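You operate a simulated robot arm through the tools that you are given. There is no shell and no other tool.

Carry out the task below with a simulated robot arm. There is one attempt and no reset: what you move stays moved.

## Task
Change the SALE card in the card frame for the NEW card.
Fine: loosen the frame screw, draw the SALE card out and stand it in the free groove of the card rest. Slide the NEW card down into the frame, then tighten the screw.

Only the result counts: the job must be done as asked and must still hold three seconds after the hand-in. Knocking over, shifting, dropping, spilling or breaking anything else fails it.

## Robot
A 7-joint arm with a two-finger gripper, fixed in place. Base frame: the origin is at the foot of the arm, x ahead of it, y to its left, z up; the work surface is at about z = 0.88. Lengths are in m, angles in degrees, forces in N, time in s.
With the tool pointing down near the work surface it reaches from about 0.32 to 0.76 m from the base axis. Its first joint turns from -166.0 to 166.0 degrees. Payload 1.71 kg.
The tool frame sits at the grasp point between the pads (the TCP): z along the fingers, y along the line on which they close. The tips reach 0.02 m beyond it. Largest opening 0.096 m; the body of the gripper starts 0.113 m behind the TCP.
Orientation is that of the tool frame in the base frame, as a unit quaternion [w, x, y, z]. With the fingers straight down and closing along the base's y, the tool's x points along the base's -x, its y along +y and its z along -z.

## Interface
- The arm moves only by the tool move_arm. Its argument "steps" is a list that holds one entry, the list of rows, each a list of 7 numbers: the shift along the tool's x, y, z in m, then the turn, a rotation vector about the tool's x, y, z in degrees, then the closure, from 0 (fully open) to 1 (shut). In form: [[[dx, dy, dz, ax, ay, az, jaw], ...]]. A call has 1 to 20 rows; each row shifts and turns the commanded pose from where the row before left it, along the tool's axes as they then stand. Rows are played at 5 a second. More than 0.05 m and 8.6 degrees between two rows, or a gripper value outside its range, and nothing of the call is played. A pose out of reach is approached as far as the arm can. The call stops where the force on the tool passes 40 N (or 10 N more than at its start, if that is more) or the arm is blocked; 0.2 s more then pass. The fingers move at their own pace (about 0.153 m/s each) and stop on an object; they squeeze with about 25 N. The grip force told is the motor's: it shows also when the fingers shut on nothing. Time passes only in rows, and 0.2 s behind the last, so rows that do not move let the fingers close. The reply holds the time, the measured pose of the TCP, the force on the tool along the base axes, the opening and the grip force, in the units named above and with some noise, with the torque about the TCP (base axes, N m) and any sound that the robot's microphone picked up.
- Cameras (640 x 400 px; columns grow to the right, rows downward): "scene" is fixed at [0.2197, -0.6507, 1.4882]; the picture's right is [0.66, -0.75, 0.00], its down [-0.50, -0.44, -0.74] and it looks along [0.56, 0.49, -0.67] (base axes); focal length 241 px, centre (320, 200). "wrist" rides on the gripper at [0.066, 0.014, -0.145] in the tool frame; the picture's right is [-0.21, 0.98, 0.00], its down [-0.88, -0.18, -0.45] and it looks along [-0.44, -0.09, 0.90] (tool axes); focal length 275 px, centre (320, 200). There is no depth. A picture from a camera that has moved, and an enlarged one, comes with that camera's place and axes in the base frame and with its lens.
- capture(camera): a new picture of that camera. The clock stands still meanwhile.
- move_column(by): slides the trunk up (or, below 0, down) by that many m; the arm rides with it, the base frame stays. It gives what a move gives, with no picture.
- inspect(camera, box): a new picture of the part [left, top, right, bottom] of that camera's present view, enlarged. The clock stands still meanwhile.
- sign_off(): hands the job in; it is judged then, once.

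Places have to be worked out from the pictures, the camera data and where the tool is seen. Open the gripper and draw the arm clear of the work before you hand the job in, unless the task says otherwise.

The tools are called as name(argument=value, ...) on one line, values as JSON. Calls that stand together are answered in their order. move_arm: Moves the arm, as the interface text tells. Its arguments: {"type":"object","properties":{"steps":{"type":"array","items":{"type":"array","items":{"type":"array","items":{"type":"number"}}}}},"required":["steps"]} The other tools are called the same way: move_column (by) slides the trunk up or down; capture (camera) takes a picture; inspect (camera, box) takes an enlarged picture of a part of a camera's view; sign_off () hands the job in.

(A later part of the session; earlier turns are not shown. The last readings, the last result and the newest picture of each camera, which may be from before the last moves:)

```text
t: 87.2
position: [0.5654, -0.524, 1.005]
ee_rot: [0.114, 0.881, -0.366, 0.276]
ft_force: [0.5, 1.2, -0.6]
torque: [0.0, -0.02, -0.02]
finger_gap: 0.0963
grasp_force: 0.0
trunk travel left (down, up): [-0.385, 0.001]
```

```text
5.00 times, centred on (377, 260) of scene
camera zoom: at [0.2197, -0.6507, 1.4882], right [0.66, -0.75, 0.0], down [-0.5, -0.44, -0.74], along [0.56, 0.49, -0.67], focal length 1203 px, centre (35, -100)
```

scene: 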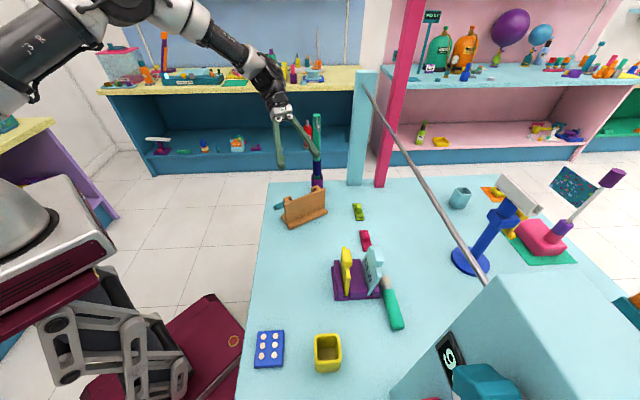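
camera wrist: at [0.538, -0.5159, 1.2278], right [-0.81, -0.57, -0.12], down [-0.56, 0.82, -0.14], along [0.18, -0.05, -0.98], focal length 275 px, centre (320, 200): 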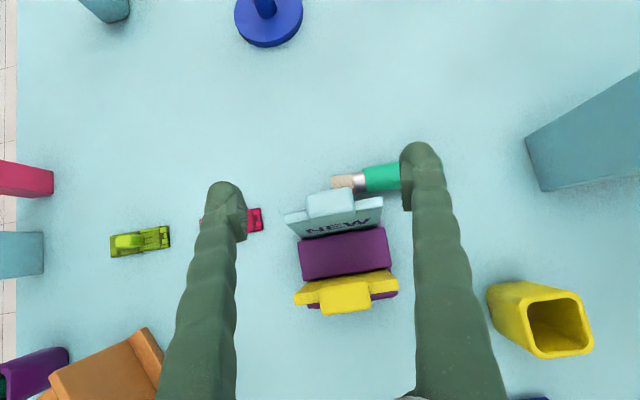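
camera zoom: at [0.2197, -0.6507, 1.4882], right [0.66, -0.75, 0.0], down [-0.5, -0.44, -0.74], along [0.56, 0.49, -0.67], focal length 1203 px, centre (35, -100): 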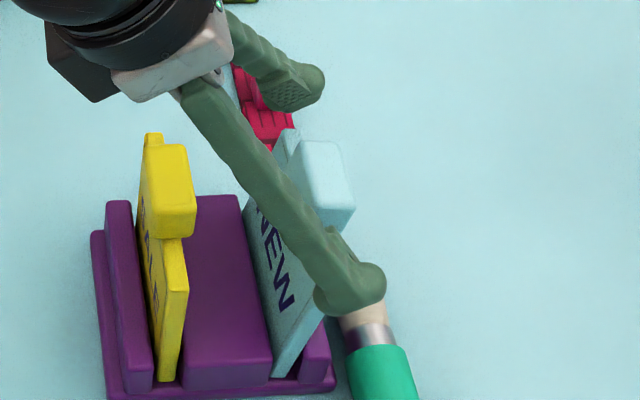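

Fingers are outside the card's ends and level with the handle. I close in stages, checking that the tips pass above the card edge without touching.

move_arm(steps=[[[0, 0, 0, 0, 0, 0, 0.2], [0, 0, 0, 0, 0, 0, 0.35], [0, 0, 0, 0, 0, 0, 0.45], [0, 0, 0, 0, 0, 0, 0.45]]])

inspect(camera="wrist", box=[220, 90, 420, 250])

inspect(camera="scene", box=[345, 220, 409, 300])

```text
t: 88.2
position: [0.5649, -0.5256, 1.0057]
ee_rot: [0.114, 0.881, -0.367, 0.276]
ft_force: [1.1, -0.1, 0.8]
torque: [0.01, 0.02, 0.01]
finger_gap: 0.0527
grasp_force: 0.0
trunk travel left (down, up): [-0.385, 0.001]
```

```text
2.50 times, centred on (320, 170) of wrist
camera zoom: at [0.5339, -0.5155, 1.1606], right [-0.81, -0.57, -0.12], down [-0.56, 0.82, -0.14], along [0.17, -0.04, -0.98], focal length 688 px, centre (320, 275)
```

zoom: 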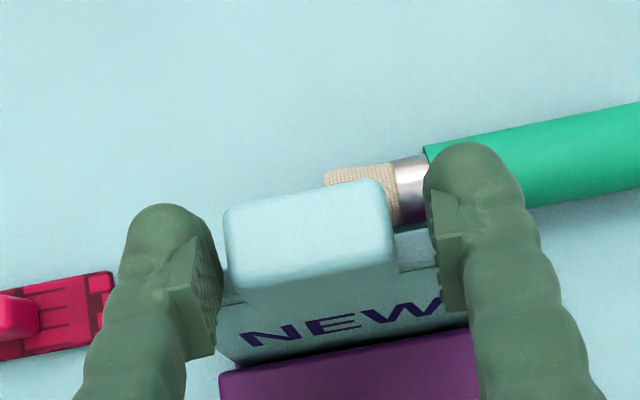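

```text
5.00 times, centred on (377, 260) of scene
camera zoom: at [0.2197, -0.6507, 1.4882], right [0.66, -0.75, 0.0], down [-0.5, -0.44, -0.74], along [0.56, 0.49, -0.67], focal length 1203 px, centre (35, -100)
```

zoom: 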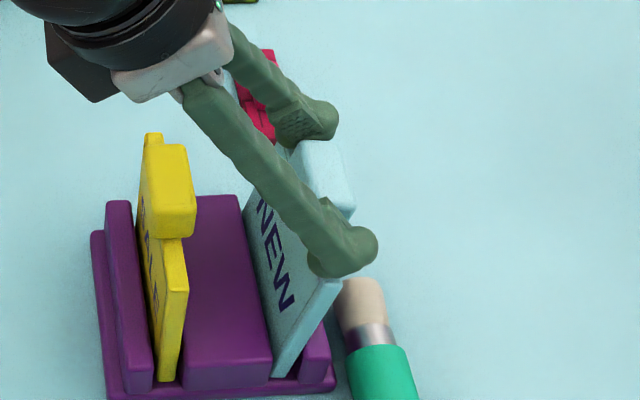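

The card is untouched and the handle is about 5 mm nearer the left finger. I centre, then close fully.

move_arm(steps=[[[0, -0.005, 0, 0, 0, 0, 0.45], [0, 0, 0, 0, 0, 0, 0.45], [0, 0, 0, 0, 0, 0, 0.52], [0, 0, 0, 0, 0, 0, 0.52]]])

inspect(camera="wrist", box=[220, 90, 420, 250])

```text
t: 89.2
position: [0.5676, -0.5221, 1.0047]
ee_rot: [0.114, 0.881, -0.366, 0.276]
ft_force: [0.2, 0.9, 0.4]
torque: [-0.02, 0.04, 0.02]
finger_gap: 0.0462
grasp_force: 0.1
trunk travel left (down, up): [-0.385, 0.001]
```

```text
2.50 times, centred on (320, 170) of wrist
camera zoom: at [0.5369, -0.5125, 1.1603], right [-0.81, -0.57, -0.12], down [-0.56, 0.82, -0.14], along [0.17, -0.04, -0.98], focal length 688 px, centre (320, 275)
```

zoom: 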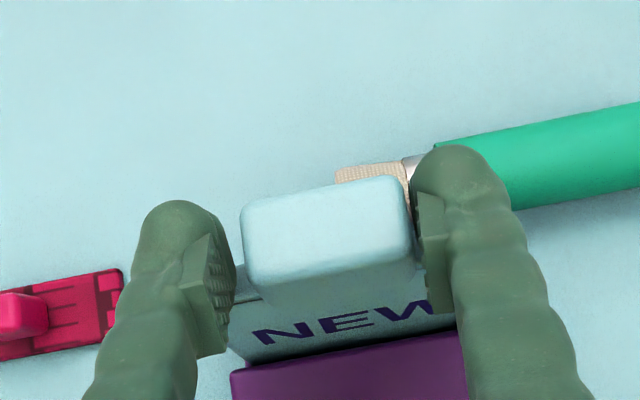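

Well centred now. I close fully on the handle.

move_arm(steps=[[[0, 0, 0, 0, 0, 0, 0.57], [0, 0, 0, 0, 0, 0, 0.6], [0, 0, 0, 0, 0, 0, 1], [0, 0, 0, 0, 0, 0, 1], [0, 0, 0, 0, 0, 0, 1]]])

inspect(camera="wrist", box=[220, 90, 420, 250])

inspect(camera="scene", box=[345, 220, 409, 300])

```text
t: 90.4
position: [0.5683, -0.5227, 1.0053]
ee_rot: [0.114, 0.881, -0.367, 0.276]
ft_force: [-0.5, 0.8, -0.4]
torque: [0.03, 0.0, -0.01]
finger_gap: 0.0384
grasp_force: 25.1
trunk travel left (down, up): [-0.385, 0.001]
```

```text
2.50 times, centred on (320, 170) of wrist
camera zoom: at [0.537, -0.5125, 1.1603], right [-0.81, -0.57, -0.12], down [-0.56, 0.82, -0.14], along [0.17, -0.04, -0.98], focal length 688 px, centre (320, 275)
```

zoom: 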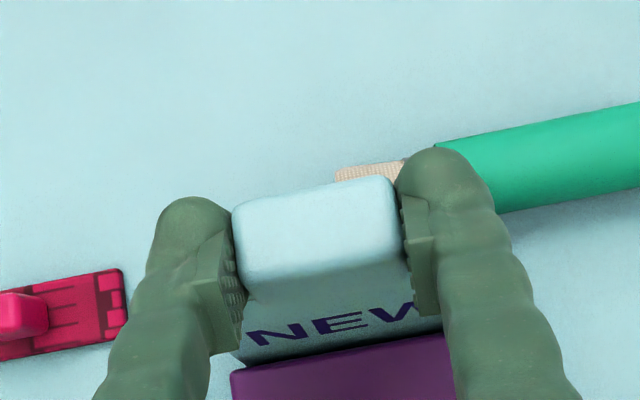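

```text
5.00 times, centred on (377, 260) of scene
camera zoom: at [0.2197, -0.6507, 1.4882], right [0.66, -0.75, 0.0], down [-0.5, -0.44, -0.74], along [0.56, 0.49, -0.67], focal length 1203 px, centre (35, -100)
```

zoom: 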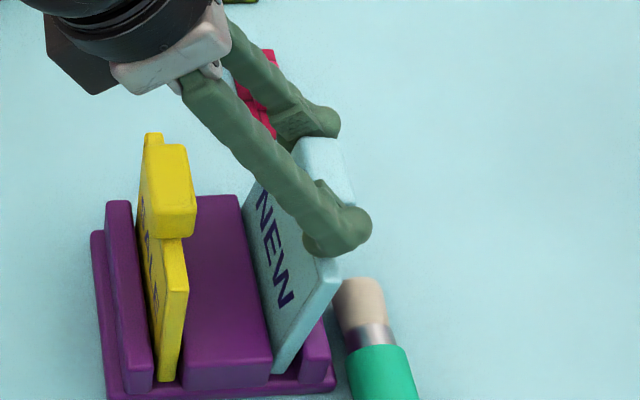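

Firm grip on the NEW handle (38 mm gap, 25 N) and nothing moved. I draw the card 35 mm out along its own leaning plane.

move_arm(steps=[[[0.0041, 0, -0.0042, 0, 0, 0, 1], [0.0041, 0, -0.0042, 0, 0, 0, 1], [0.0082, 0, -0.0083, 0, 0, 0, 1], [0.0082, 0, -0.0082, 0, 0, 0, 1], [0, 0, 0, 0, 0, 0, 1]]])

inspect(camera="scene", box=[345, 210, 409, 300])

capture(camera="scene")

```text
t: 91.6
position: [0.5715, -0.5258, 1.037]
ee_rot: [0.115, 0.881, -0.366, 0.277]
ft_force: [-0.3, 0.4, -0.7]
torque: [-0.02, 0.01, -0.01]
finger_gap: 0.0385
grasp_force: 25.3
trunk travel left (down, up): [-0.385, 0.001]
```

```text
4.44 times, centred on (377, 255) of scene
camera zoom: at [0.2197, -0.6507, 1.4882], right [0.66, -0.75, 0.0], down [-0.5, -0.44, -0.74], along [0.56, 0.49, -0.67], focal length 1069 px, centre (67, -44)
```

zoom: 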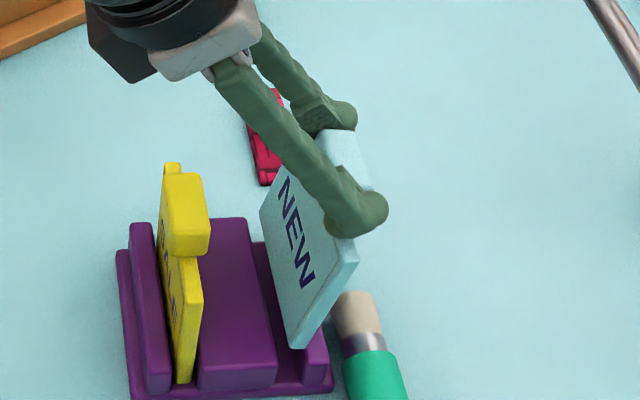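

```text
taken
```

scene: 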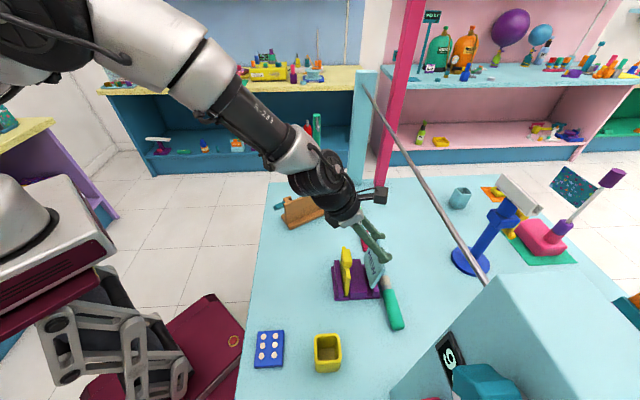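

The card is free of the groove. I raise it while easing away from the bar, until its bottom is above the SALE card, then tilt the hand so the card hangs upright.

move_arm(steps=[[[0.0086, 0, -0.0123, 0, 0, 0, 1], [-0.0008, 0, -0.025, 0, 0, 0, 1], [-0.0008, 0, -0.025, 0, 0, 0, 1], [0.0144, 0, -0.0205, 0, 0, 0, 1], [0.0144, 0, -0.0205, 0, 0, 0, 1], [0, 0, 0, 0, 4.85, 0, 1], [0, 0, 0, 0, 4.85, 0, 1], [0, 0, 0, 0, 0, 0, 1]]])

capture(camera="scene")

capture(camera="wrist")

```text
t: 93.4
position: [0.5475, -0.5066, 1.1463]
ee_rot: [0.145, 0.853, -0.355, 0.353]
ft_force: [-0.8, -0.9, -0.2]
torque: [0.05, -0.06, 0.06]
finger_gap: 0.0385
grasp_force: 25.0
trunk travel left (down, up): [-0.385, 0.001]
```

```text
taken
```

scene: 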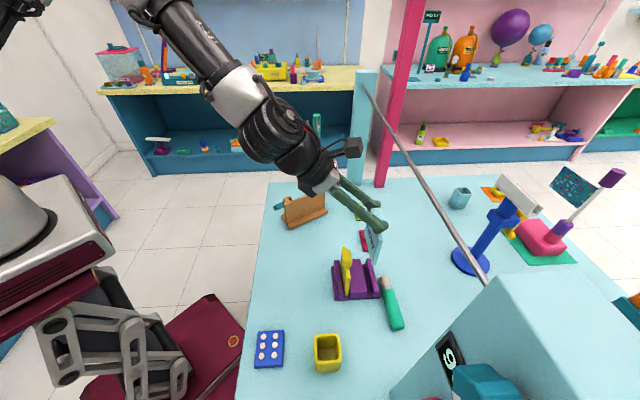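

```text
taken
camera wrist: at [0.4974, -0.4779, 1.2938], right [-0.8, -0.59, -0.15], down [-0.53, 0.79, -0.3], along [0.29, -0.16, -0.94], focal length 275 px, centre (320, 200)
```

wrist: 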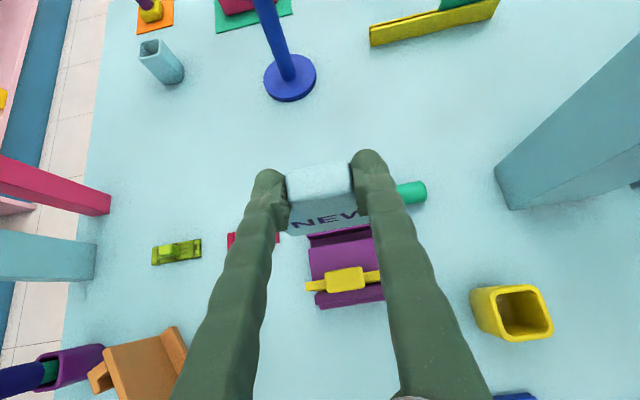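

NEW hangs upright with SALE undisturbed. I carry it clear of the rest and yaw it by −62° to match the frame.

move_arm(steps=[[[-0.0194, -0.0351, -0.0192, 0, 0, 0, 1], [-0.0194, -0.0351, -0.0192, 0, 0, 0, 1], [-0.0194, -0.0351, -0.0192, 0, 0, 0, 1], [-0.0194, -0.0351, -0.0192, 0, 0, 0, 1], [0, 0, 0, -5.46, 0, 5.48, 1], [0, 0, 0, -5.46, 0, 5.48, 1], [0, 0, 0, -5.46, 0, 5.48, 1], [0, 0, 0, -5.46, 0, 5.48, 1], [0, 0, 0, -5.46, 0, 5.48, 1], [0, 0, 0, -5.46, 0, 5.48, 1], [0, 0, 0, -5.46, 0, 5.48, 1], [0, 0, 0, -5.46, 0, 5.48, 1], [0, 0, 0, 0, 0, 0, 1]]])

capture(camera="wrist")

inspect(camera="scene", box=[260, 110, 420, 290])

```text
t: 96.2
position: [0.5708, -0.3272, 1.1431]
ee_rot: [-0.307, -0.55, 0.744, -0.224]
ft_force: [0.5, 0.4, -0.2]
torque: [0.03, -0.02, -0.03]
finger_gap: 0.0385
grasp_force: 25.3
trunk travel left (down, up): [-0.385, 0.001]
```

```text
taken
camera wrist: at [0.5744, -0.2705, 1.2918], right [-0.89, 0.43, -0.14], down [0.45, 0.84, -0.3], along [-0.01, -0.33, -0.94], focal length 275 px, centre (320, 200)
```

wrist: 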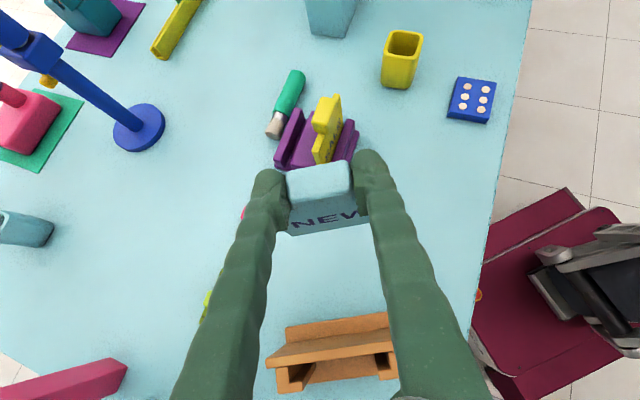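

```text
2.22 times, centred on (340, 200) of scene
camera zoom: at [0.2197, -0.6507, 1.4882], right [0.66, -0.75, 0.0], down [-0.5, -0.44, -0.74], along [0.56, 0.49, -0.67], focal length 535 px, centre (276, 200)
```

zoom: 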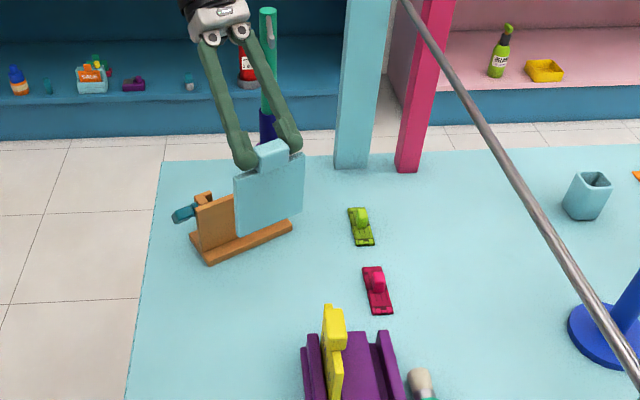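

Orientation matches the frame with NEW's lettering facing +y as SALE's did. I move it above the slot, still well clear of the frame top.

move_arm(steps=[[[-0.0272, -0.0056, -0.0198, 0, 0, 0, 1], [-0.0272, -0.0056, -0.0198, 0, 0, 0, 1], [-0.0272, -0.0056, -0.0198, 0, 0, 0, 1], [-0.0272, -0.0056, -0.0198, 0, 0, 0, 1], [0, 0, 0, 0, 0, 0, 1], [0, 0, 0, 0, 0, 0, 1]]])

capture(camera="wrist")

inspect(camera="scene", box=[265, 140, 345, 240])

```text
t: 97.6
position: [0.6314, -0.2041, 1.1229]
ee_rot: [-0.307, -0.551, 0.743, -0.224]
ft_force: [0.0, 0.3, 0.1]
torque: [0.01, 0.02, -0.02]
finger_gap: 0.0383
grasp_force: 25.1
trunk travel left (down, up): [-0.385, 0.001]
```

```text
taken
camera wrist: at [0.6353, -0.1473, 1.2715], right [-0.89, 0.43, -0.14], down [0.45, 0.84, -0.3], along [-0.01, -0.33, -0.94], focal length 275 px, centre (320, 200)
```

wrist: 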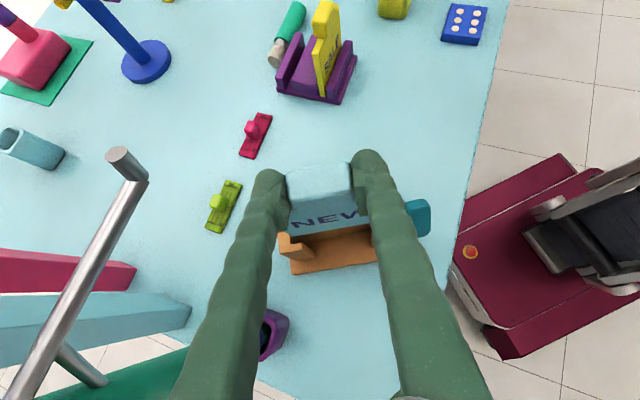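

```text
4.00 times, centred on (305, 190) of scene
camera zoom: at [0.2197, -0.6507, 1.4882], right [0.66, -0.75, 0.0], down [-0.5, -0.44, -0.74], along [0.56, 0.49, -0.67], focal length 962 px, centre (380, 240)
```

zoom: 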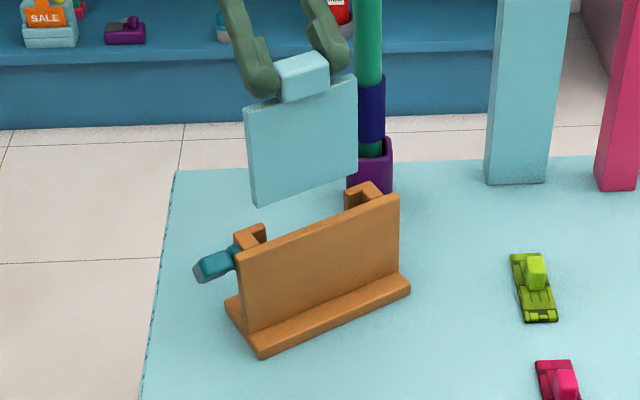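

inspect(camera="scene", box=[270, 150, 325, 220])

inspect(camera="wrist", box=[256, 140, 416, 290])

```text
5.71 times, centred on (298, 185) of scene
camera zoom: at [0.2197, -0.6507, 1.4882], right [0.66, -0.75, 0.0], down [-0.5, -0.44, -0.74], along [0.56, 0.49, -0.67], focal length 1375 px, centre (449, 286)
```

zoom: 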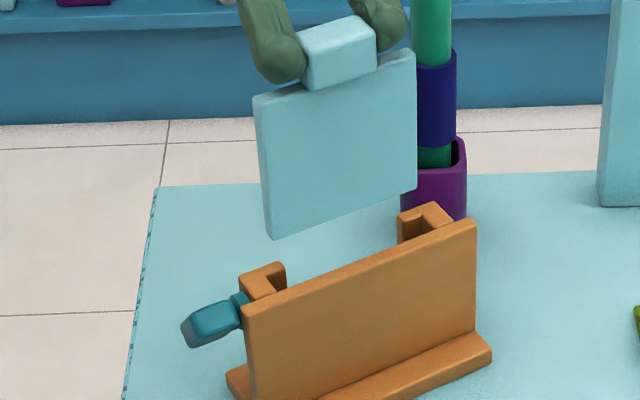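

```text
2.67 times, centred on (336, 215) of wrist
camera zoom: at [0.6353, -0.1473, 1.2715], right [-0.89, 0.43, -0.14], down [0.45, 0.84, -0.3], along [-0.01, -0.33, -0.94], focal length 734 px, centre (277, 160)
```

zoom: 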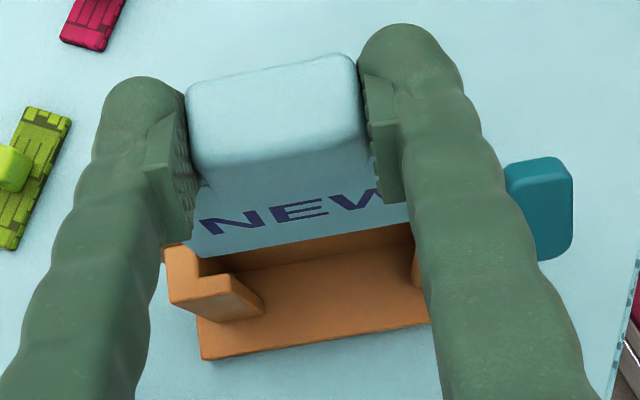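

The card hangs level and parallel to the frame within about half a degree. I shift 2 mm toward the back plate and lower 33 mm so its bottom is just above the slot.

move_arm(steps=[[[-0.0109, 0, 0.01245, 0, 0, 0, 1], [-0.0109, 0, 0.01245, 0, 0, 0, 1], [0, 0, 0, 0, 0, 0, 1], [0, 0, 0, 0, 0, 0, 1]]])

inspect(camera="scene", box=[270, 165, 330, 225])

inspect(camera="wrist", box=[280, 190, 390, 270])

```text
t: 98.6
position: [0.6326, -0.206, 1.0898]
ee_rot: [-0.307, -0.551, 0.743, -0.224]
ft_force: [-0.3, -0.1, 0.2]
torque: [-0.05, -0.04, -0.02]
finger_gap: 0.0386
grasp_force: 25.0
trunk travel left (down, up): [-0.385, 0.001]
```

```text
6.67 times, centred on (300, 195) of scene
camera zoom: at [0.2197, -0.6507, 1.4882], right [0.66, -0.75, 0.0], down [-0.5, -0.44, -0.74], along [0.56, 0.49, -0.67], focal length 1604 px, centre (453, 233)
```

zoom: 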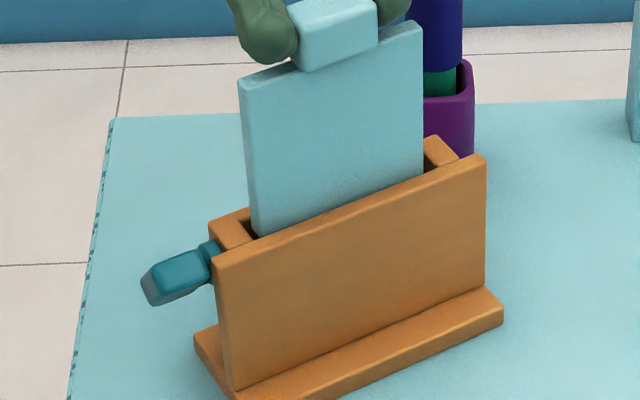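

```text
5.00 times, centred on (335, 230) of wrist
camera zoom: at [0.6357, -0.1506, 1.2378], right [-0.89, 0.43, -0.14], down [0.45, 0.84, -0.3], along [-0.01, -0.33, -0.94], focal length 1376 px, centre (245, 50)
```

zoom: 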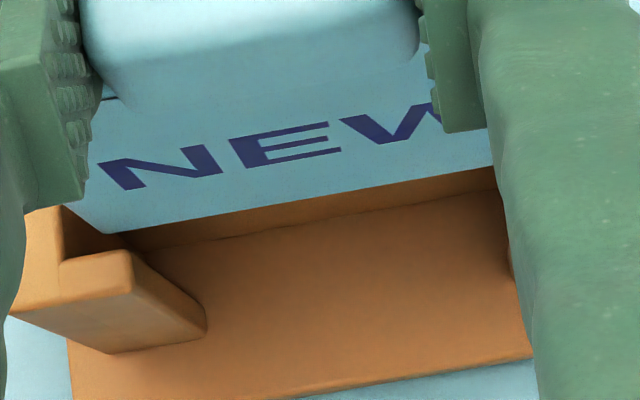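

The card's bottom edge sits over the notch with about 2–3 mm to the lip and needs about 2.5 mm toward the far end to be centred lengthwise. I make these small shifts and lower 12 mm into the slot mouth, watching the force.

move_arm(steps=[[[-0.0005, -0.0025, -0.0005, 0, 0, 0, 1], [0, 0, 0, 0, 0, 0, 1], [-0.0028, 0, 0.0028, 0, 0, 0, 1], [-0.0028, 0, 0.0029, 0, 0, 0, 1], [-0.0028, 0, 0.0028, 0, 0, 0, 1], [0, 0, 0, 0, 0, 0, 1]]])

inspect(camera="scene", box=[270, 165, 330, 225])

inspect(camera="wrist", box=[270, 180, 400, 280])

```text
t: 100.0
position: [0.6336, -0.2072, 1.0759]
ee_rot: [-0.307, -0.551, 0.743, -0.225]
ft_force: [-0.4, 0.3, -0.2]
torque: [0.01, 0.03, 0.04]
finger_gap: 0.0384
grasp_force: 24.8
trunk travel left (down, up): [-0.385, 0.001]
```

```text
6.67 times, centred on (300, 195) of scene
camera zoom: at [0.2197, -0.6507, 1.4882], right [0.66, -0.75, 0.0], down [-0.5, -0.44, -0.74], along [0.56, 0.49, -0.67], focal length 1604 px, centre (453, 233)
```

zoom: 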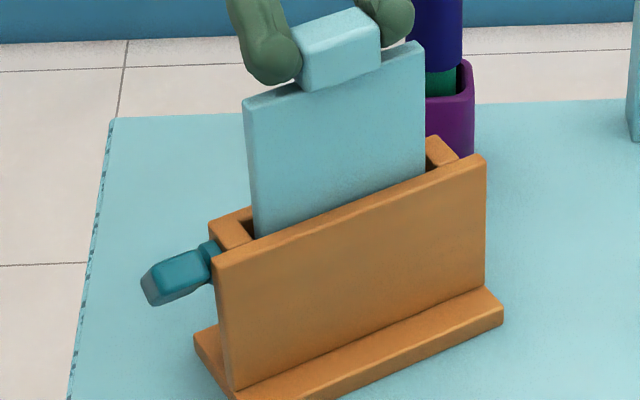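

```text
4.00 times, centred on (335, 230) of wrist
camera zoom: at [0.6369, -0.1507, 1.2256], right [-0.89, 0.43, -0.14], down [0.45, 0.84, -0.3], along [-0.01, -0.33, -0.94], focal length 1101 px, centre (260, 80)
```

zoom: 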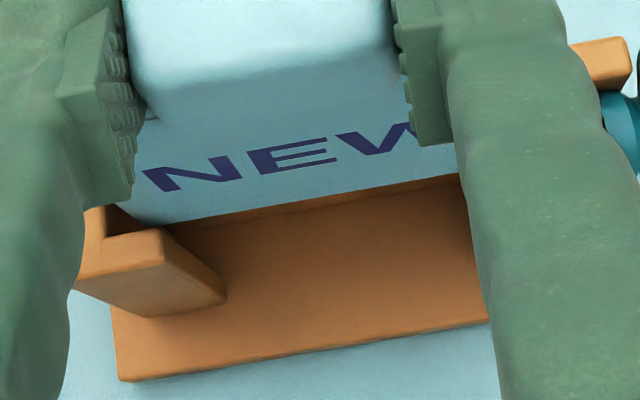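

No force and the bottom edge has entered the slot mouth. I zoom on both ends to verify the clearances before going deeper.

inspect(camera="scene", box=[280, 180, 328, 210])

inspect(camera="wrist", box=[280, 215, 328, 255])

```text
13.33 times, centred on (304, 195) of scene
camera zoom: at [0.2197, -0.6507, 1.4882], right [0.66, -0.75, 0.0], down [-0.5, -0.44, -0.74], along [0.56, 0.49, -0.67], focal length 3208 px, centre (533, 267)
```

zoom: 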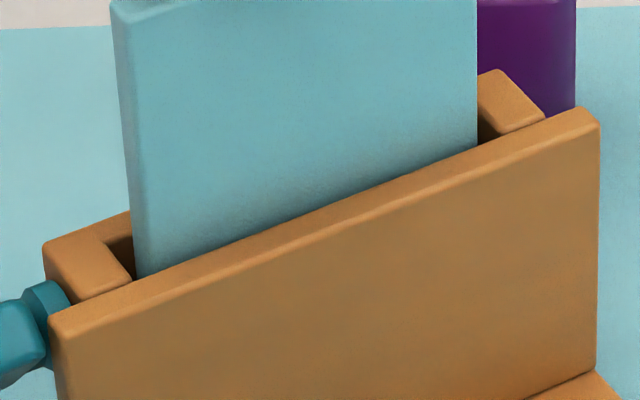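

```text
10.00 times, centred on (304, 235) of wrist
camera zoom: at [0.6369, -0.1507, 1.2256], right [-0.89, 0.43, -0.14], down [0.45, 0.84, -0.3], along [-0.01, -0.33, -0.94], focal length 2753 px, centre (480, -150)
```

zoom: 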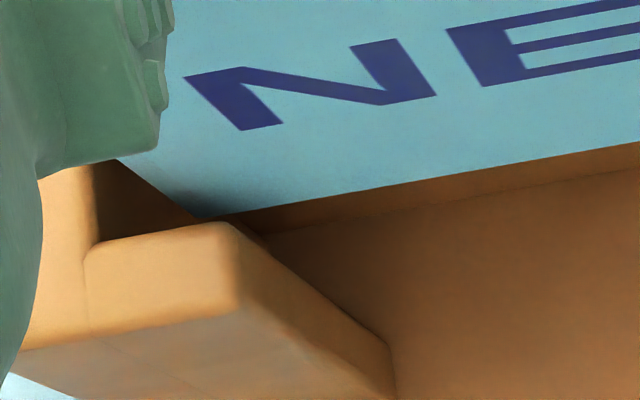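

Lengthwise the card is about 1 mm from the near post and 6 mm from the far one, so I shift 2.5 mm outward along the slot. Then I lower another 20 mm.

move_arm(steps=[[[0, -0.0025, 0, 0, 0, 0, 1], [-0.0028, 0, 0.0028, 0, 0, 0, 1], [-0.0028, 0, 0.0029, 0, 0, 0, 1], [-0.0028, 0, 0.0028, 0, 0, 0, 1], [-0.0028, 0, 0.0029, 0, 0, 0, 1], [-0.0028, 0, 0.0028, 0, 0, 0, 1], [0, 0, 0, 0, 0, 0, 1]]])

inspect(camera="scene", box=[270, 165, 330, 225])

inspect(camera="wrist", box=[270, 180, 400, 280])

```text
t: 101.6
position: [0.6361, -0.2069, 1.0562]
ee_rot: [-0.308, -0.551, 0.743, -0.224]
ft_force: [0.4, -0.2, -0.9]
torque: [0.0, 0.01, 0.0]
finger_gap: 0.038
grasp_force: 24.9
trunk travel left (down, up): [-0.385, 0.001]
```

```text
6.67 times, centred on (300, 195) of scene
camera zoom: at [0.2197, -0.6507, 1.4882], right [0.66, -0.75, 0.0], down [-0.5, -0.44, -0.74], along [0.56, 0.49, -0.67], focal length 1604 px, centre (453, 233)
```

zoom: 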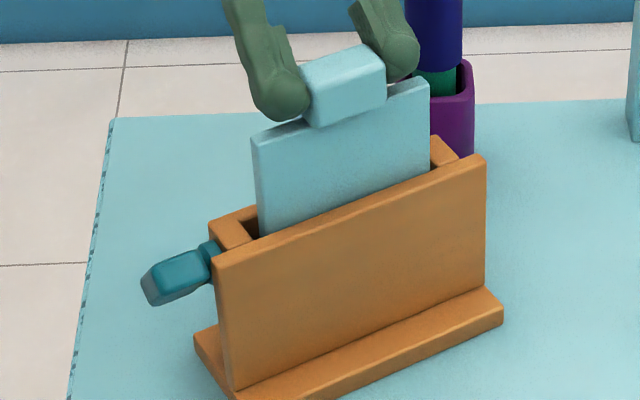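

```text
4.00 times, centred on (335, 230) of wrist
camera zoom: at [0.6388, -0.1518, 1.2046], right [-0.89, 0.43, -0.14], down [0.45, 0.84, -0.3], along [-0.01, -0.33, -0.94], focal length 1101 px, centre (260, 80)
```

zoom: 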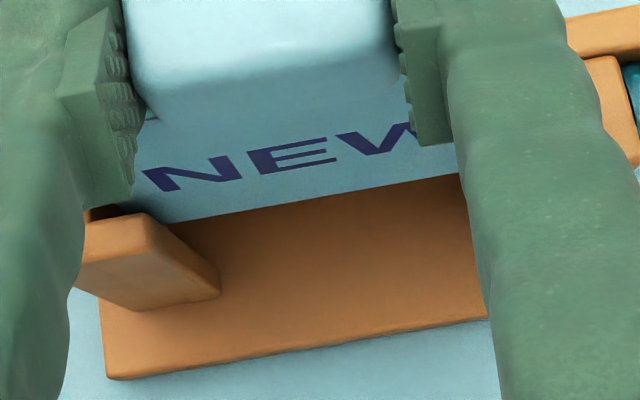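

It is sliding in freely, with the frame still and no force. I continue down 30 mm.

move_arm(steps=[[[-0.0035, 0, 0.0036, 0, 0, 0, 1], [-0.0035, 0, 0.0036, 0, 0, 0, 1], [-0.0035, 0, 0.0036, 0, 0, 0, 1], [-0.0035, 0, 0.0036, 0, 0, 0, 1], [-0.0035, 0, 0.0036, 0, 0, 0, 1], [-0.0035, 0, 0.0036, 0, 0, 0, 1], [0, 0, 0, 0, 0, 0, 1]]])

inspect(camera="scene", box=[270, 165, 330, 225])

inspect(camera="wrist", box=[270, 180, 400, 280])

```text
t: 103.2
position: [0.6367, -0.2102, 1.0277]
ee_rot: [-0.307, -0.551, 0.743, -0.225]
ft_force: [0.4, 0.6, -0.9]
torque: [0.04, -0.04, 0.05]
finger_gap: 0.0383
grasp_force: 25.3
trunk travel left (down, up): [-0.385, 0.001]
```

```text
6.67 times, centred on (300, 195) of scene
camera zoom: at [0.2197, -0.6507, 1.4882], right [0.66, -0.75, 0.0], down [-0.5, -0.44, -0.74], along [0.56, 0.49, -0.67], focal length 1604 px, centre (453, 233)
```

zoom: 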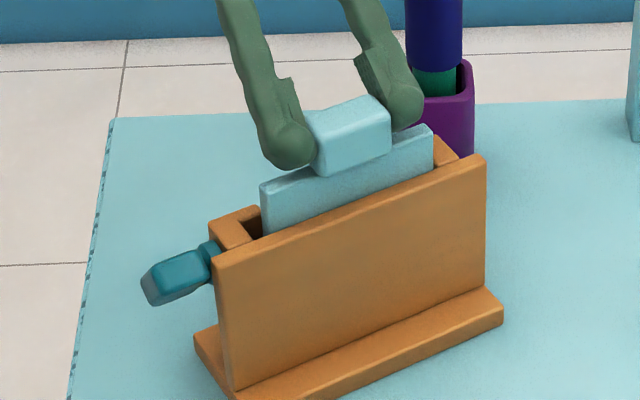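

```text
4.00 times, centred on (335, 230) of wrist
camera zoom: at [0.6398, -0.153, 1.1755], right [-0.89, 0.43, -0.14], down [0.45, 0.84, -0.3], along [-0.01, -0.33, -0.94], focal length 1101 px, centre (260, 80)
```

zoom: 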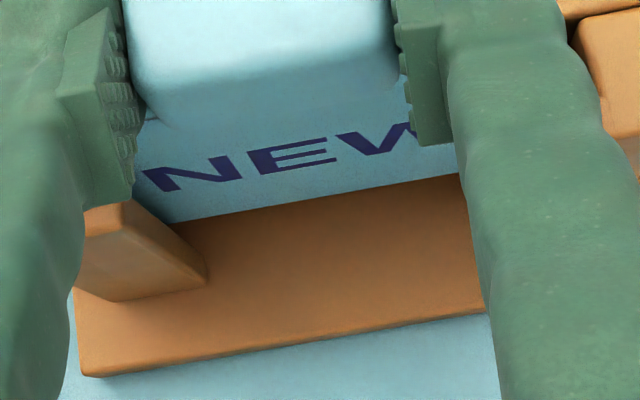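

It went down freely but drifted about 2 mm along the slot and toward the plate. I check the end gaps closely before the final descent.

inspect(camera="scene", box=[280, 180, 328, 210])

inspect(camera="wrist", box=[270, 210, 334, 260])

```text
13.33 times, centred on (304, 195) of scene
camera zoom: at [0.2197, -0.6507, 1.4882], right [0.66, -0.75, 0.0], down [-0.5, -0.44, -0.74], along [0.56, 0.49, -0.67], focal length 3208 px, centre (533, 267)
```

zoom: 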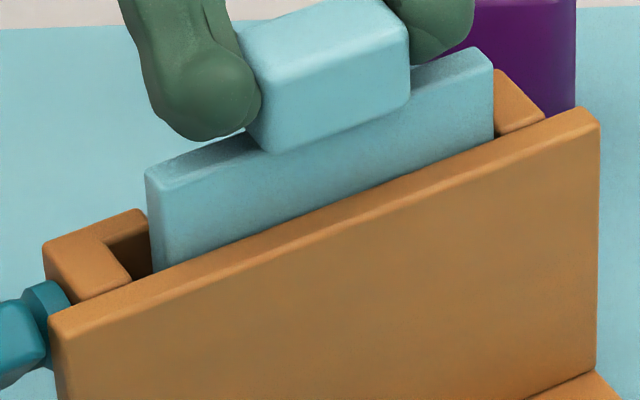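

```text
8.00 times, centred on (302, 235) of wrist
camera zoom: at [0.6398, -0.153, 1.1755], right [-0.89, 0.43, -0.14], down [0.45, 0.84, -0.3], along [-0.01, -0.33, -0.94], focal length 2202 px, centre (464, -80)
```

zoom: 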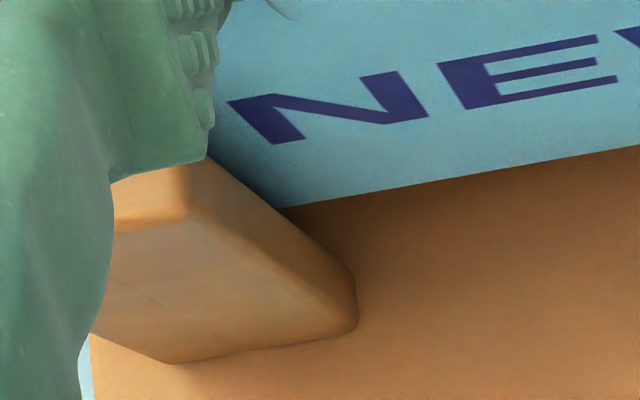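

The gaps are now 6 mm at the near end and about 1 mm at the far end, so I shift back 2 mm and 1 mm toward the lip. Then I lower another 18 mm.

move_arm(steps=[[[-0.0007, 0.002, -0.0007, 0, 0, 0, 1], [-0.0021, 0, 0.0021, 0, 0, 0, 1], [-0.0021, 0, 0.0022, 0, 0, 0, 1], [-0.0021, 0, 0.0021, 0, 0, 0, 1], [-0.0021, 0, 0.0022, 0, 0, 0, 1], [-0.0021, 0, 0.0021, 0, 0, 0, 1], [-0.0021, 0, 0.0022, 0, 0, 0, 1], [0, 0, 0, 0, 0, 0, 1]]])

inspect(camera="scene", box=[280, 175, 328, 215])

inspect(camera="wrist", box=[270, 180, 400, 280])

```text
t: 105.0
position: [0.6356, -0.2074, 1.007]
ee_rot: [-0.307, -0.55, 0.743, -0.224]
ft_force: [0.6, -0.3, 1.3]
torque: [0.0, -0.01, -0.02]
finger_gap: 0.0383
grasp_force: 25.0
trunk travel left (down, up): [-0.385, 0.001]
```

```text
10.00 times, centred on (304, 195) of scene
camera zoom: at [0.2197, -0.6507, 1.4882], right [0.66, -0.75, 0.0], down [-0.5, -0.44, -0.74], along [0.56, 0.49, -0.67], focal length 2406 px, centre (480, 250)
```

zoom: 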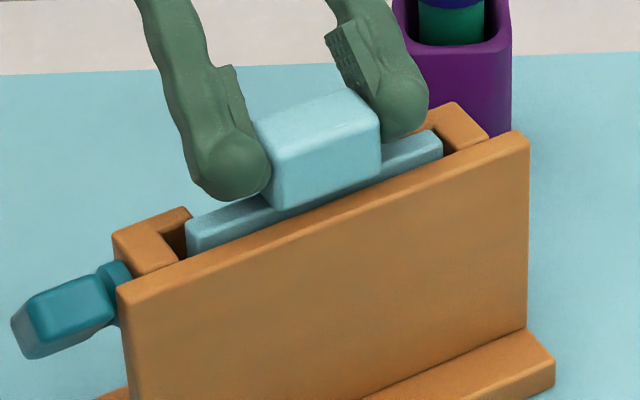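

```text
4.00 times, centred on (335, 230) of wrist
camera zoom: at [0.6381, -0.1509, 1.1566], right [-0.89, 0.43, -0.14], down [0.45, 0.84, -0.3], along [-0.01, -0.33, -0.94], focal length 1101 px, centre (260, 80)
```

zoom: 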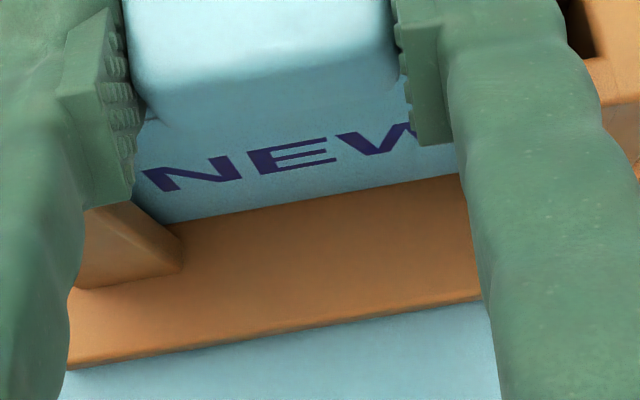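

The card now sits at nearly the same height SALE had. I step down 1 mm at a time until it touches the bottom.

move_arm(steps=[[[-0.0007, 0, 0.0007, 0, 0, 0, 1], [-0.0007, 0, 0.0007, 0, 0, 0, 1], [-0.0007, 0, 0.0007, 0, 0, 0, 1], [0, 0, 0, 0, 0, 0, 1]]])

```text
t: 106.0
position: [0.6348, -0.2072, 1.0067]
ee_rot: [-0.306, -0.551, 0.742, -0.227]
ft_force: [-0.6, -0.1, 20.7]
torque: [-0.2, 0.06, 0.02]
finger_gap: 0.0387
grasp_force: 25.2
trunk travel left (down, up): [-0.385, 0.001]
```

It is seated (21 N). I ease off 1.5 mm, open the fingers and check that the card stays put before withdrawing.

move_arm(steps=[[[0.0011, 0, -0.0011, 0, 0, 0, 1], [0, 0, 0, 0, 0, 0, 0.52], [0, 0, 0, 0, 0, 0, 0.45], [0, 0, 0, 0, 0, 0, 0.4], [0, 0, 0, 0, 0, 0, 0.4]]])

inspect(camera="scene", box=[280, 175, 328, 215])

inspect(camera="wrist", box=[240, 140, 430, 280])

```text
t: 107.2
position: [0.6359, -0.2069, 1.0066]
ee_rot: [-0.306, -0.551, 0.743, -0.224]
ft_force: [0.9, 0.1, 0.7]
torque: [0.0, 0.0, -0.01]
finger_gap: 0.0576
grasp_force: 0.0
trunk travel left (down, up): [-0.385, 0.001]
```

```text
10.00 times, centred on (304, 195) of scene
camera zoom: at [0.2197, -0.6507, 1.4882], right [0.66, -0.75, 0.0], down [-0.5, -0.44, -0.74], along [0.56, 0.49, -0.67], focal length 2406 px, centre (480, 250)
```

zoom: 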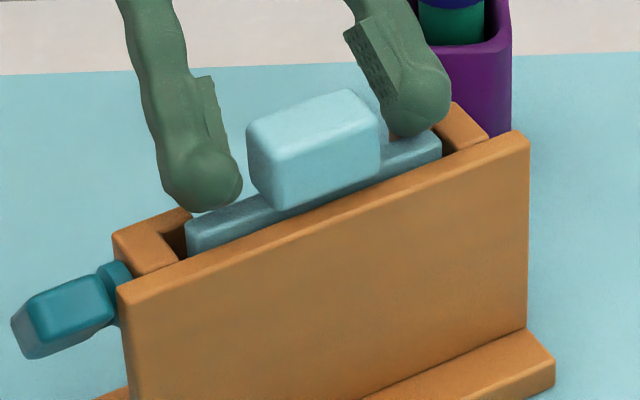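

```text
2.86 times, centred on (335, 210) of wrist
camera zoom: at [0.6382, -0.1507, 1.1544], right [-0.89, 0.43, -0.14], down [0.45, 0.84, -0.3], along [-0.01, -0.33, -0.94], focal length 786 px, centre (277, 171)
```

zoom: 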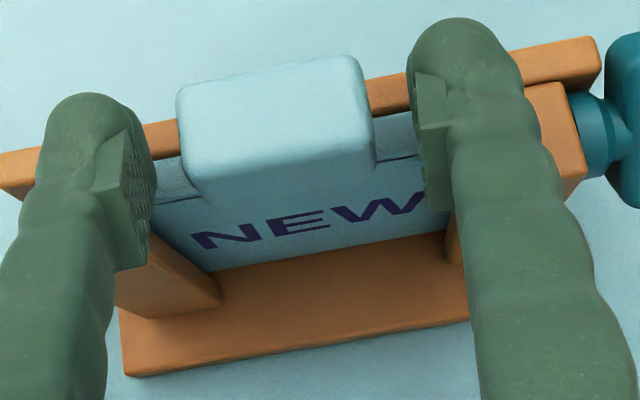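

NEW stands seated in the frame with its lettering showing through the window. I withdraw straight up, back off toward the robot and bring the hand upright.

move_arm(steps=[[[0.0141, 0, -0.0142, 0, 0, 0, 0.4], [0.0235, 0, -0.0237, 0, 0, 0, 0.4], [0.0235, 0, -0.0237, 0, 0, 0, 0.3], [0.0141, 0, -0.0142, 0, 0, 0, 0.3], [0, 0.04, 0, 0, 0, 0, 0.3], [0, 0.04, 0, 0, 0, 0, 0.3], [0, 0, 0, 0, -7.5, 0, 0.3], [0, 0, 0, 0, -7.5, 0, 0.3], [0, 0, 0, 0, -7.5, 0, 0.3], [0, 0, 0, 0, -7.5, 0, 0.3], [0, 0, 0, 0, -7.5, 0, 0.3], [0, 0, 0, 0, -7.3, 0, 0.3], [0, 0, 0, 0, 0, 0, 0.3]]])

capture(camera="scene")

inspect(camera="scene", box=[265, 170, 345, 240])

```text
t: 110.0
position: [0.5591, -0.1826, 1.1142]
ee_rot: [-0.002, -0.595, 0.804, 0.001]
ft_force: [0.0, 0.4, -0.5]
torque: [-0.01, -0.01, 0.02]
finger_gap: 0.0672
grasp_force: 0.0
trunk travel left (down, up): [-0.385, 0.001]
```

```text
taken
```

scene: 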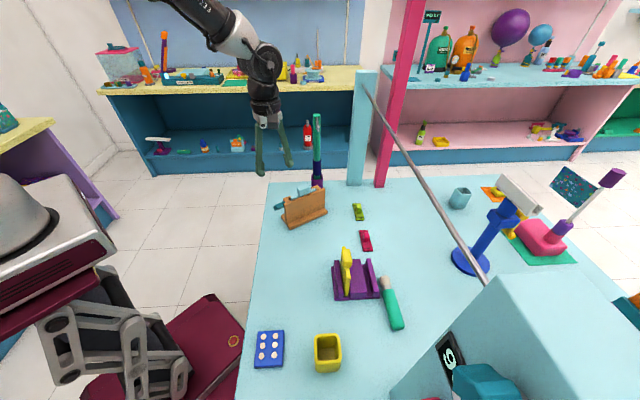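

```text
5.71 times, centred on (305, 205) of scene
camera zoom: at [0.2197, -0.6507, 1.4882], right [0.66, -0.75, 0.0], down [-0.5, -0.44, -0.74], along [0.56, 0.49, -0.67], focal length 1375 px, centre (406, 171)
```

zoom: 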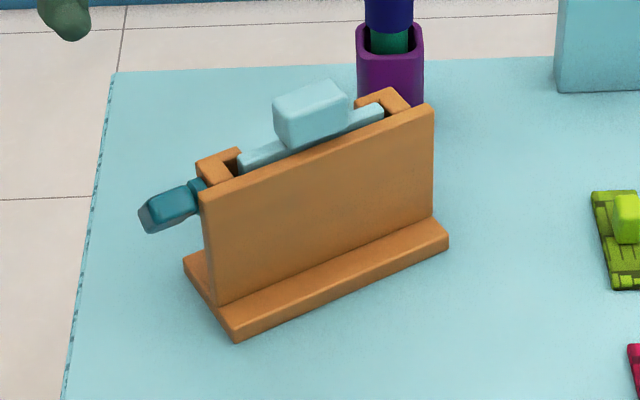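

NEW is seated just as SALE was, and both cards stand. Next I yaw to face along the screw axis and lower the trunk back to its earlier height, where the horizontal approach worked.

move_arm(steps=[[[0, 0, 0, 0, 0, 8.2, 0], [0, 0, 0, 0, 0, 8.2, 0], [0, 0, 0, 0, 0, 8.2, 0], [0, 0, 0, 0, 0, 8.2, 0], [0, 0, 0, 0, 0, 8.2, 0], [0, 0, 0, 0, 0, 8.2, 0], [0, 0, 0, 0, 0, 8.2, 0], [0, 0, 0, 0, 0, 8.2, 0], [0, 0, 0, 0, 0, 8.2, 0], [0, 0, 0, 0, 0, 8.2, 0], [0, 0, 0, 0, 0, 8.0, 0], [0.02, 0.035, 0, 0, 0, 0, 0], [0.02, 0.035, 0, 0, 0, 0, 0], [0, 0, 0, 0, 0, 0, 0]]])

move_column(by=-0.06)

```text
t: 113.0
position: [0.5418, -0.1037, 1.1181]
ee_rot: [-0.001, 0.147, 0.989, 0.001]
ft_force: [-0.5, -0.9, 0.0]
torque: [-0.05, 0.03, -0.01]
finger_gap: 0.096
grasp_force: 0.1
trunk travel left (down, up): [-0.385, 0.001]
```

```text
t: 114.0
position: [0.5422, -0.1029, 1.0573]
ee_rot: [-0.002, 0.147, 0.989, 0.001]
ft_force: [0.4, -1.1, 0.9]
torque: [0.01, 0.01, -0.01]
finger_gap: 0.096
grasp_force: 0.0
trunk travel left (down, up): [-0.325, 0.061]
```

Now I rise a little and pitch the tool to horizontal along the screw axis, as before.

move_arm(steps=[[[0, 0, -0.04, 0, 0, 0, 0], [0, 0, -0.04, 0, 0, 0, 0], [0, 0, 0, 0, -8.2, 0, 0], [0, 0, 0, 0, -8.2, 0, 0], [0, 0, 0, 0, -8.2, 0, 0], [0, 0, 0, 0, -8.2, 0, 0], [0, 0, 0, 0, -8.2, 0, 0], [0, 0, 0, 0, -8.2, 0, 0], [0, 0, 0, 0, -8.2, 0, 0], [0, 0, 0, 0, -8.2, 0, 0], [0, 0, 0, 0, -8.2, 0, 0], [0, 0, 0, 0, -8.2, 0, 0], [0, 0, 0, 0, -8.0, 0, 0], [0, 0, 0, 0, 0, 0, 0]]])

```text
t: 117.0
position: [0.5456, -0.1043, 1.1384]
ee_rot: [0.698, 0.104, 0.701, -0.104]
ft_force: [0.1, -0.9, 0.5]
torque: [0.03, -0.01, 0.02]
finger_gap: 0.096
grasp_force: 0.1
out of reach, approached as far as the arm can: row 11
trunk travel left (down, up): [-0.325, 0.061]
```

Horizontal again, aligned with the frame's -17° axis. I move behind the paddle at screw height and then roll the hand to match the paddle's present angle.

move_arm(steps=[[[0.035, -0.016, -0.0109, 0, 0, 0, 0], [0.035, -0.016, -0.0109, 0, 0, 0, 0], [0.035, -0.016, -0.0109, 0, 0, 0, 0], [0.035, -0.016, -0.0109, 0, 0, 0, 0], [0.0347, -0.0162, -0.0107, 0, 0, 0, 0], [0, 0, 0, 0, 0, 0, 0]]])

inspect(camera="wrist", box=[220, 60, 420, 200])

inspect(camera="scene", box=[230, 170, 342, 240])

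```text
t: 118.4
position: [0.4699, -0.1677, 0.9602]
ee_rot: [0.695, 0.107, 0.703, -0.107]
ft_force: [-0.3, 0.5, -0.5]
torque: [0.01, 0.01, -0.01]
finger_gap: 0.0957
grasp_force: 0.1
trunk travel left (down, up): [-0.325, 0.061]
```

```text
2.86 times, centred on (320, 130) of wrist
camera zoom: at [0.3351, -0.1122, 0.8954], right [0.29, 0.93, 0.2], down [-0.47, -0.04, 0.88], along [0.83, -0.36, 0.43], focal length 786 px, centre (320, 400)
```

zoom: 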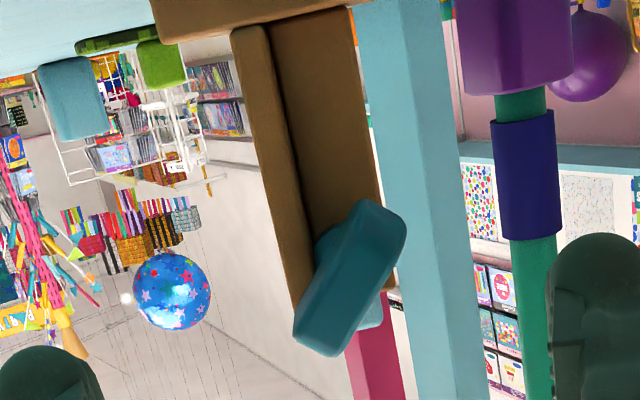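

```text
5.71 times, centred on (286, 205) of scene
camera zoom: at [0.2197, -0.6507, 1.4882], right [0.66, -0.75, 0.0], down [-0.5, -0.44, -0.74], along [0.56, 0.49, -0.67], focal length 1375 px, centre (514, 171)
```

zoom: 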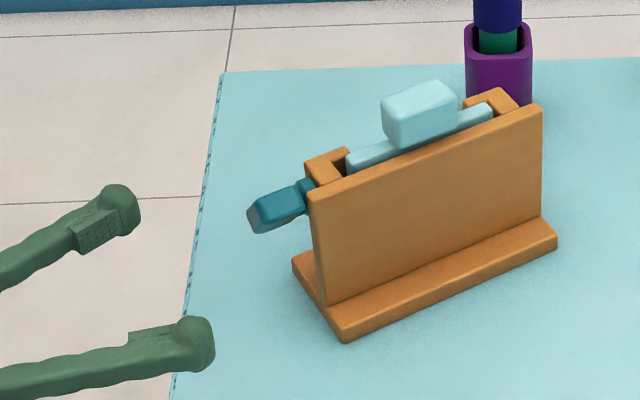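

The paddle is where I left it, tilted about 40–45° from upright. I centre on it (up 3 mm, +v 7 mm) and roll the hand −140° to match its faces.

move_arm(steps=[[[-0.0027, 0.007, 0, -0.4, -0.6, 0, 0], [0, 0, 0, 0, 0, -8.25, 0], [0, 0, 0, 0, 0, -8.25, 0], [0, 0, 0, 0, 0, -8.25, 0], [0, 0, 0, 0, 0, -8.25, 0], [0, 0, 0, 0, 0, -8.25, 0], [0, 0, 0, 0, 0, -8.25, 0], [0, 0, 0, 0, 0, -8.25, 0], [0, 0, 0, 0, 0, -8.25, 0], [0, 0, 0, 0, 0, -8.25, 0], [0, 0, 0, 0, 0, -8.25, 0], [0, 0, 0, 0, 0, -8.25, 0], [0, 0, 0, 0, 0, -8.25, 0], [0, 0, 0, 0, 0, -8.25, 0], [0, 0, 0, 0, 0, -8.25, 0], [0, 0, 0, 0, 0, -8.25, 0], [0, 0, 0, 0, 0, -8.25, 0.3], [0, 0, 0, 0, 0, -8.25, 0.5], [0, 0, 0, 0, 0, 0, 0.5]]])

capture(camera="wrist")

inspect(camera="wrist", box=[240, 90, 400, 220])

```text
t: 122.4
position: [0.4727, -0.162, 0.9676]
ee_rot: [-0.14, 0.617, -0.337, 0.698]
ft_force: [0.1, -0.2, 0.4]
torque: [-0.03, 0.03, -0.01]
finger_gap: 0.0481
grasp_force: 0.1
trunk travel left (down, up): [-0.325, 0.061]
```

```text
taken
camera wrist: at [0.317, -0.1696, 1.0061], right [-0.17, -0.59, -0.79], down [-0.21, 0.8, -0.56], along [0.96, 0.07, -0.26], focal length 275 px, centre (320, 200)
```

wrist: 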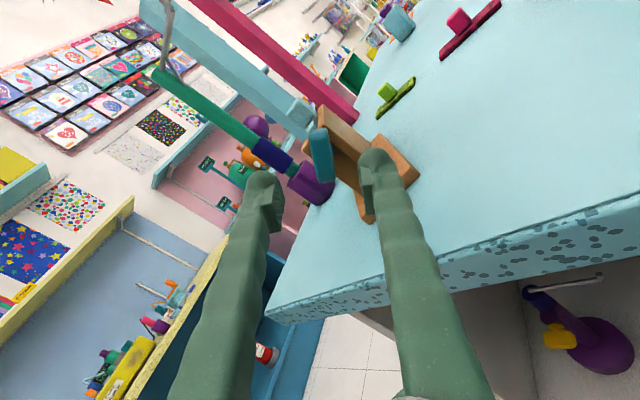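

```text
3.08 times, centred on (320, 155) of wrist
camera zoom: at [0.317, -0.1696, 1.0061], right [-0.17, -0.59, -0.79], down [-0.21, 0.8, -0.56], along [0.96, 0.07, -0.26], focal length 847 px, centre (320, 338)
```

zoom: 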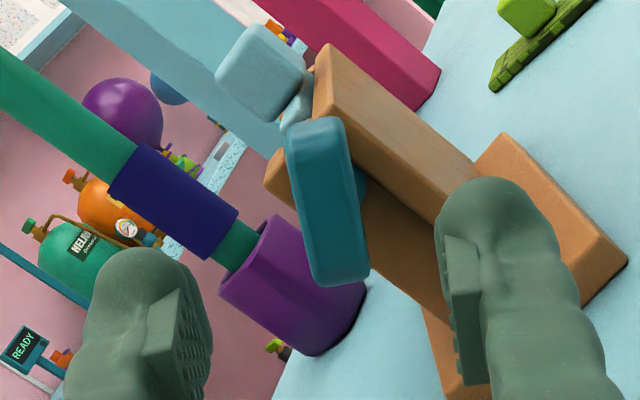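

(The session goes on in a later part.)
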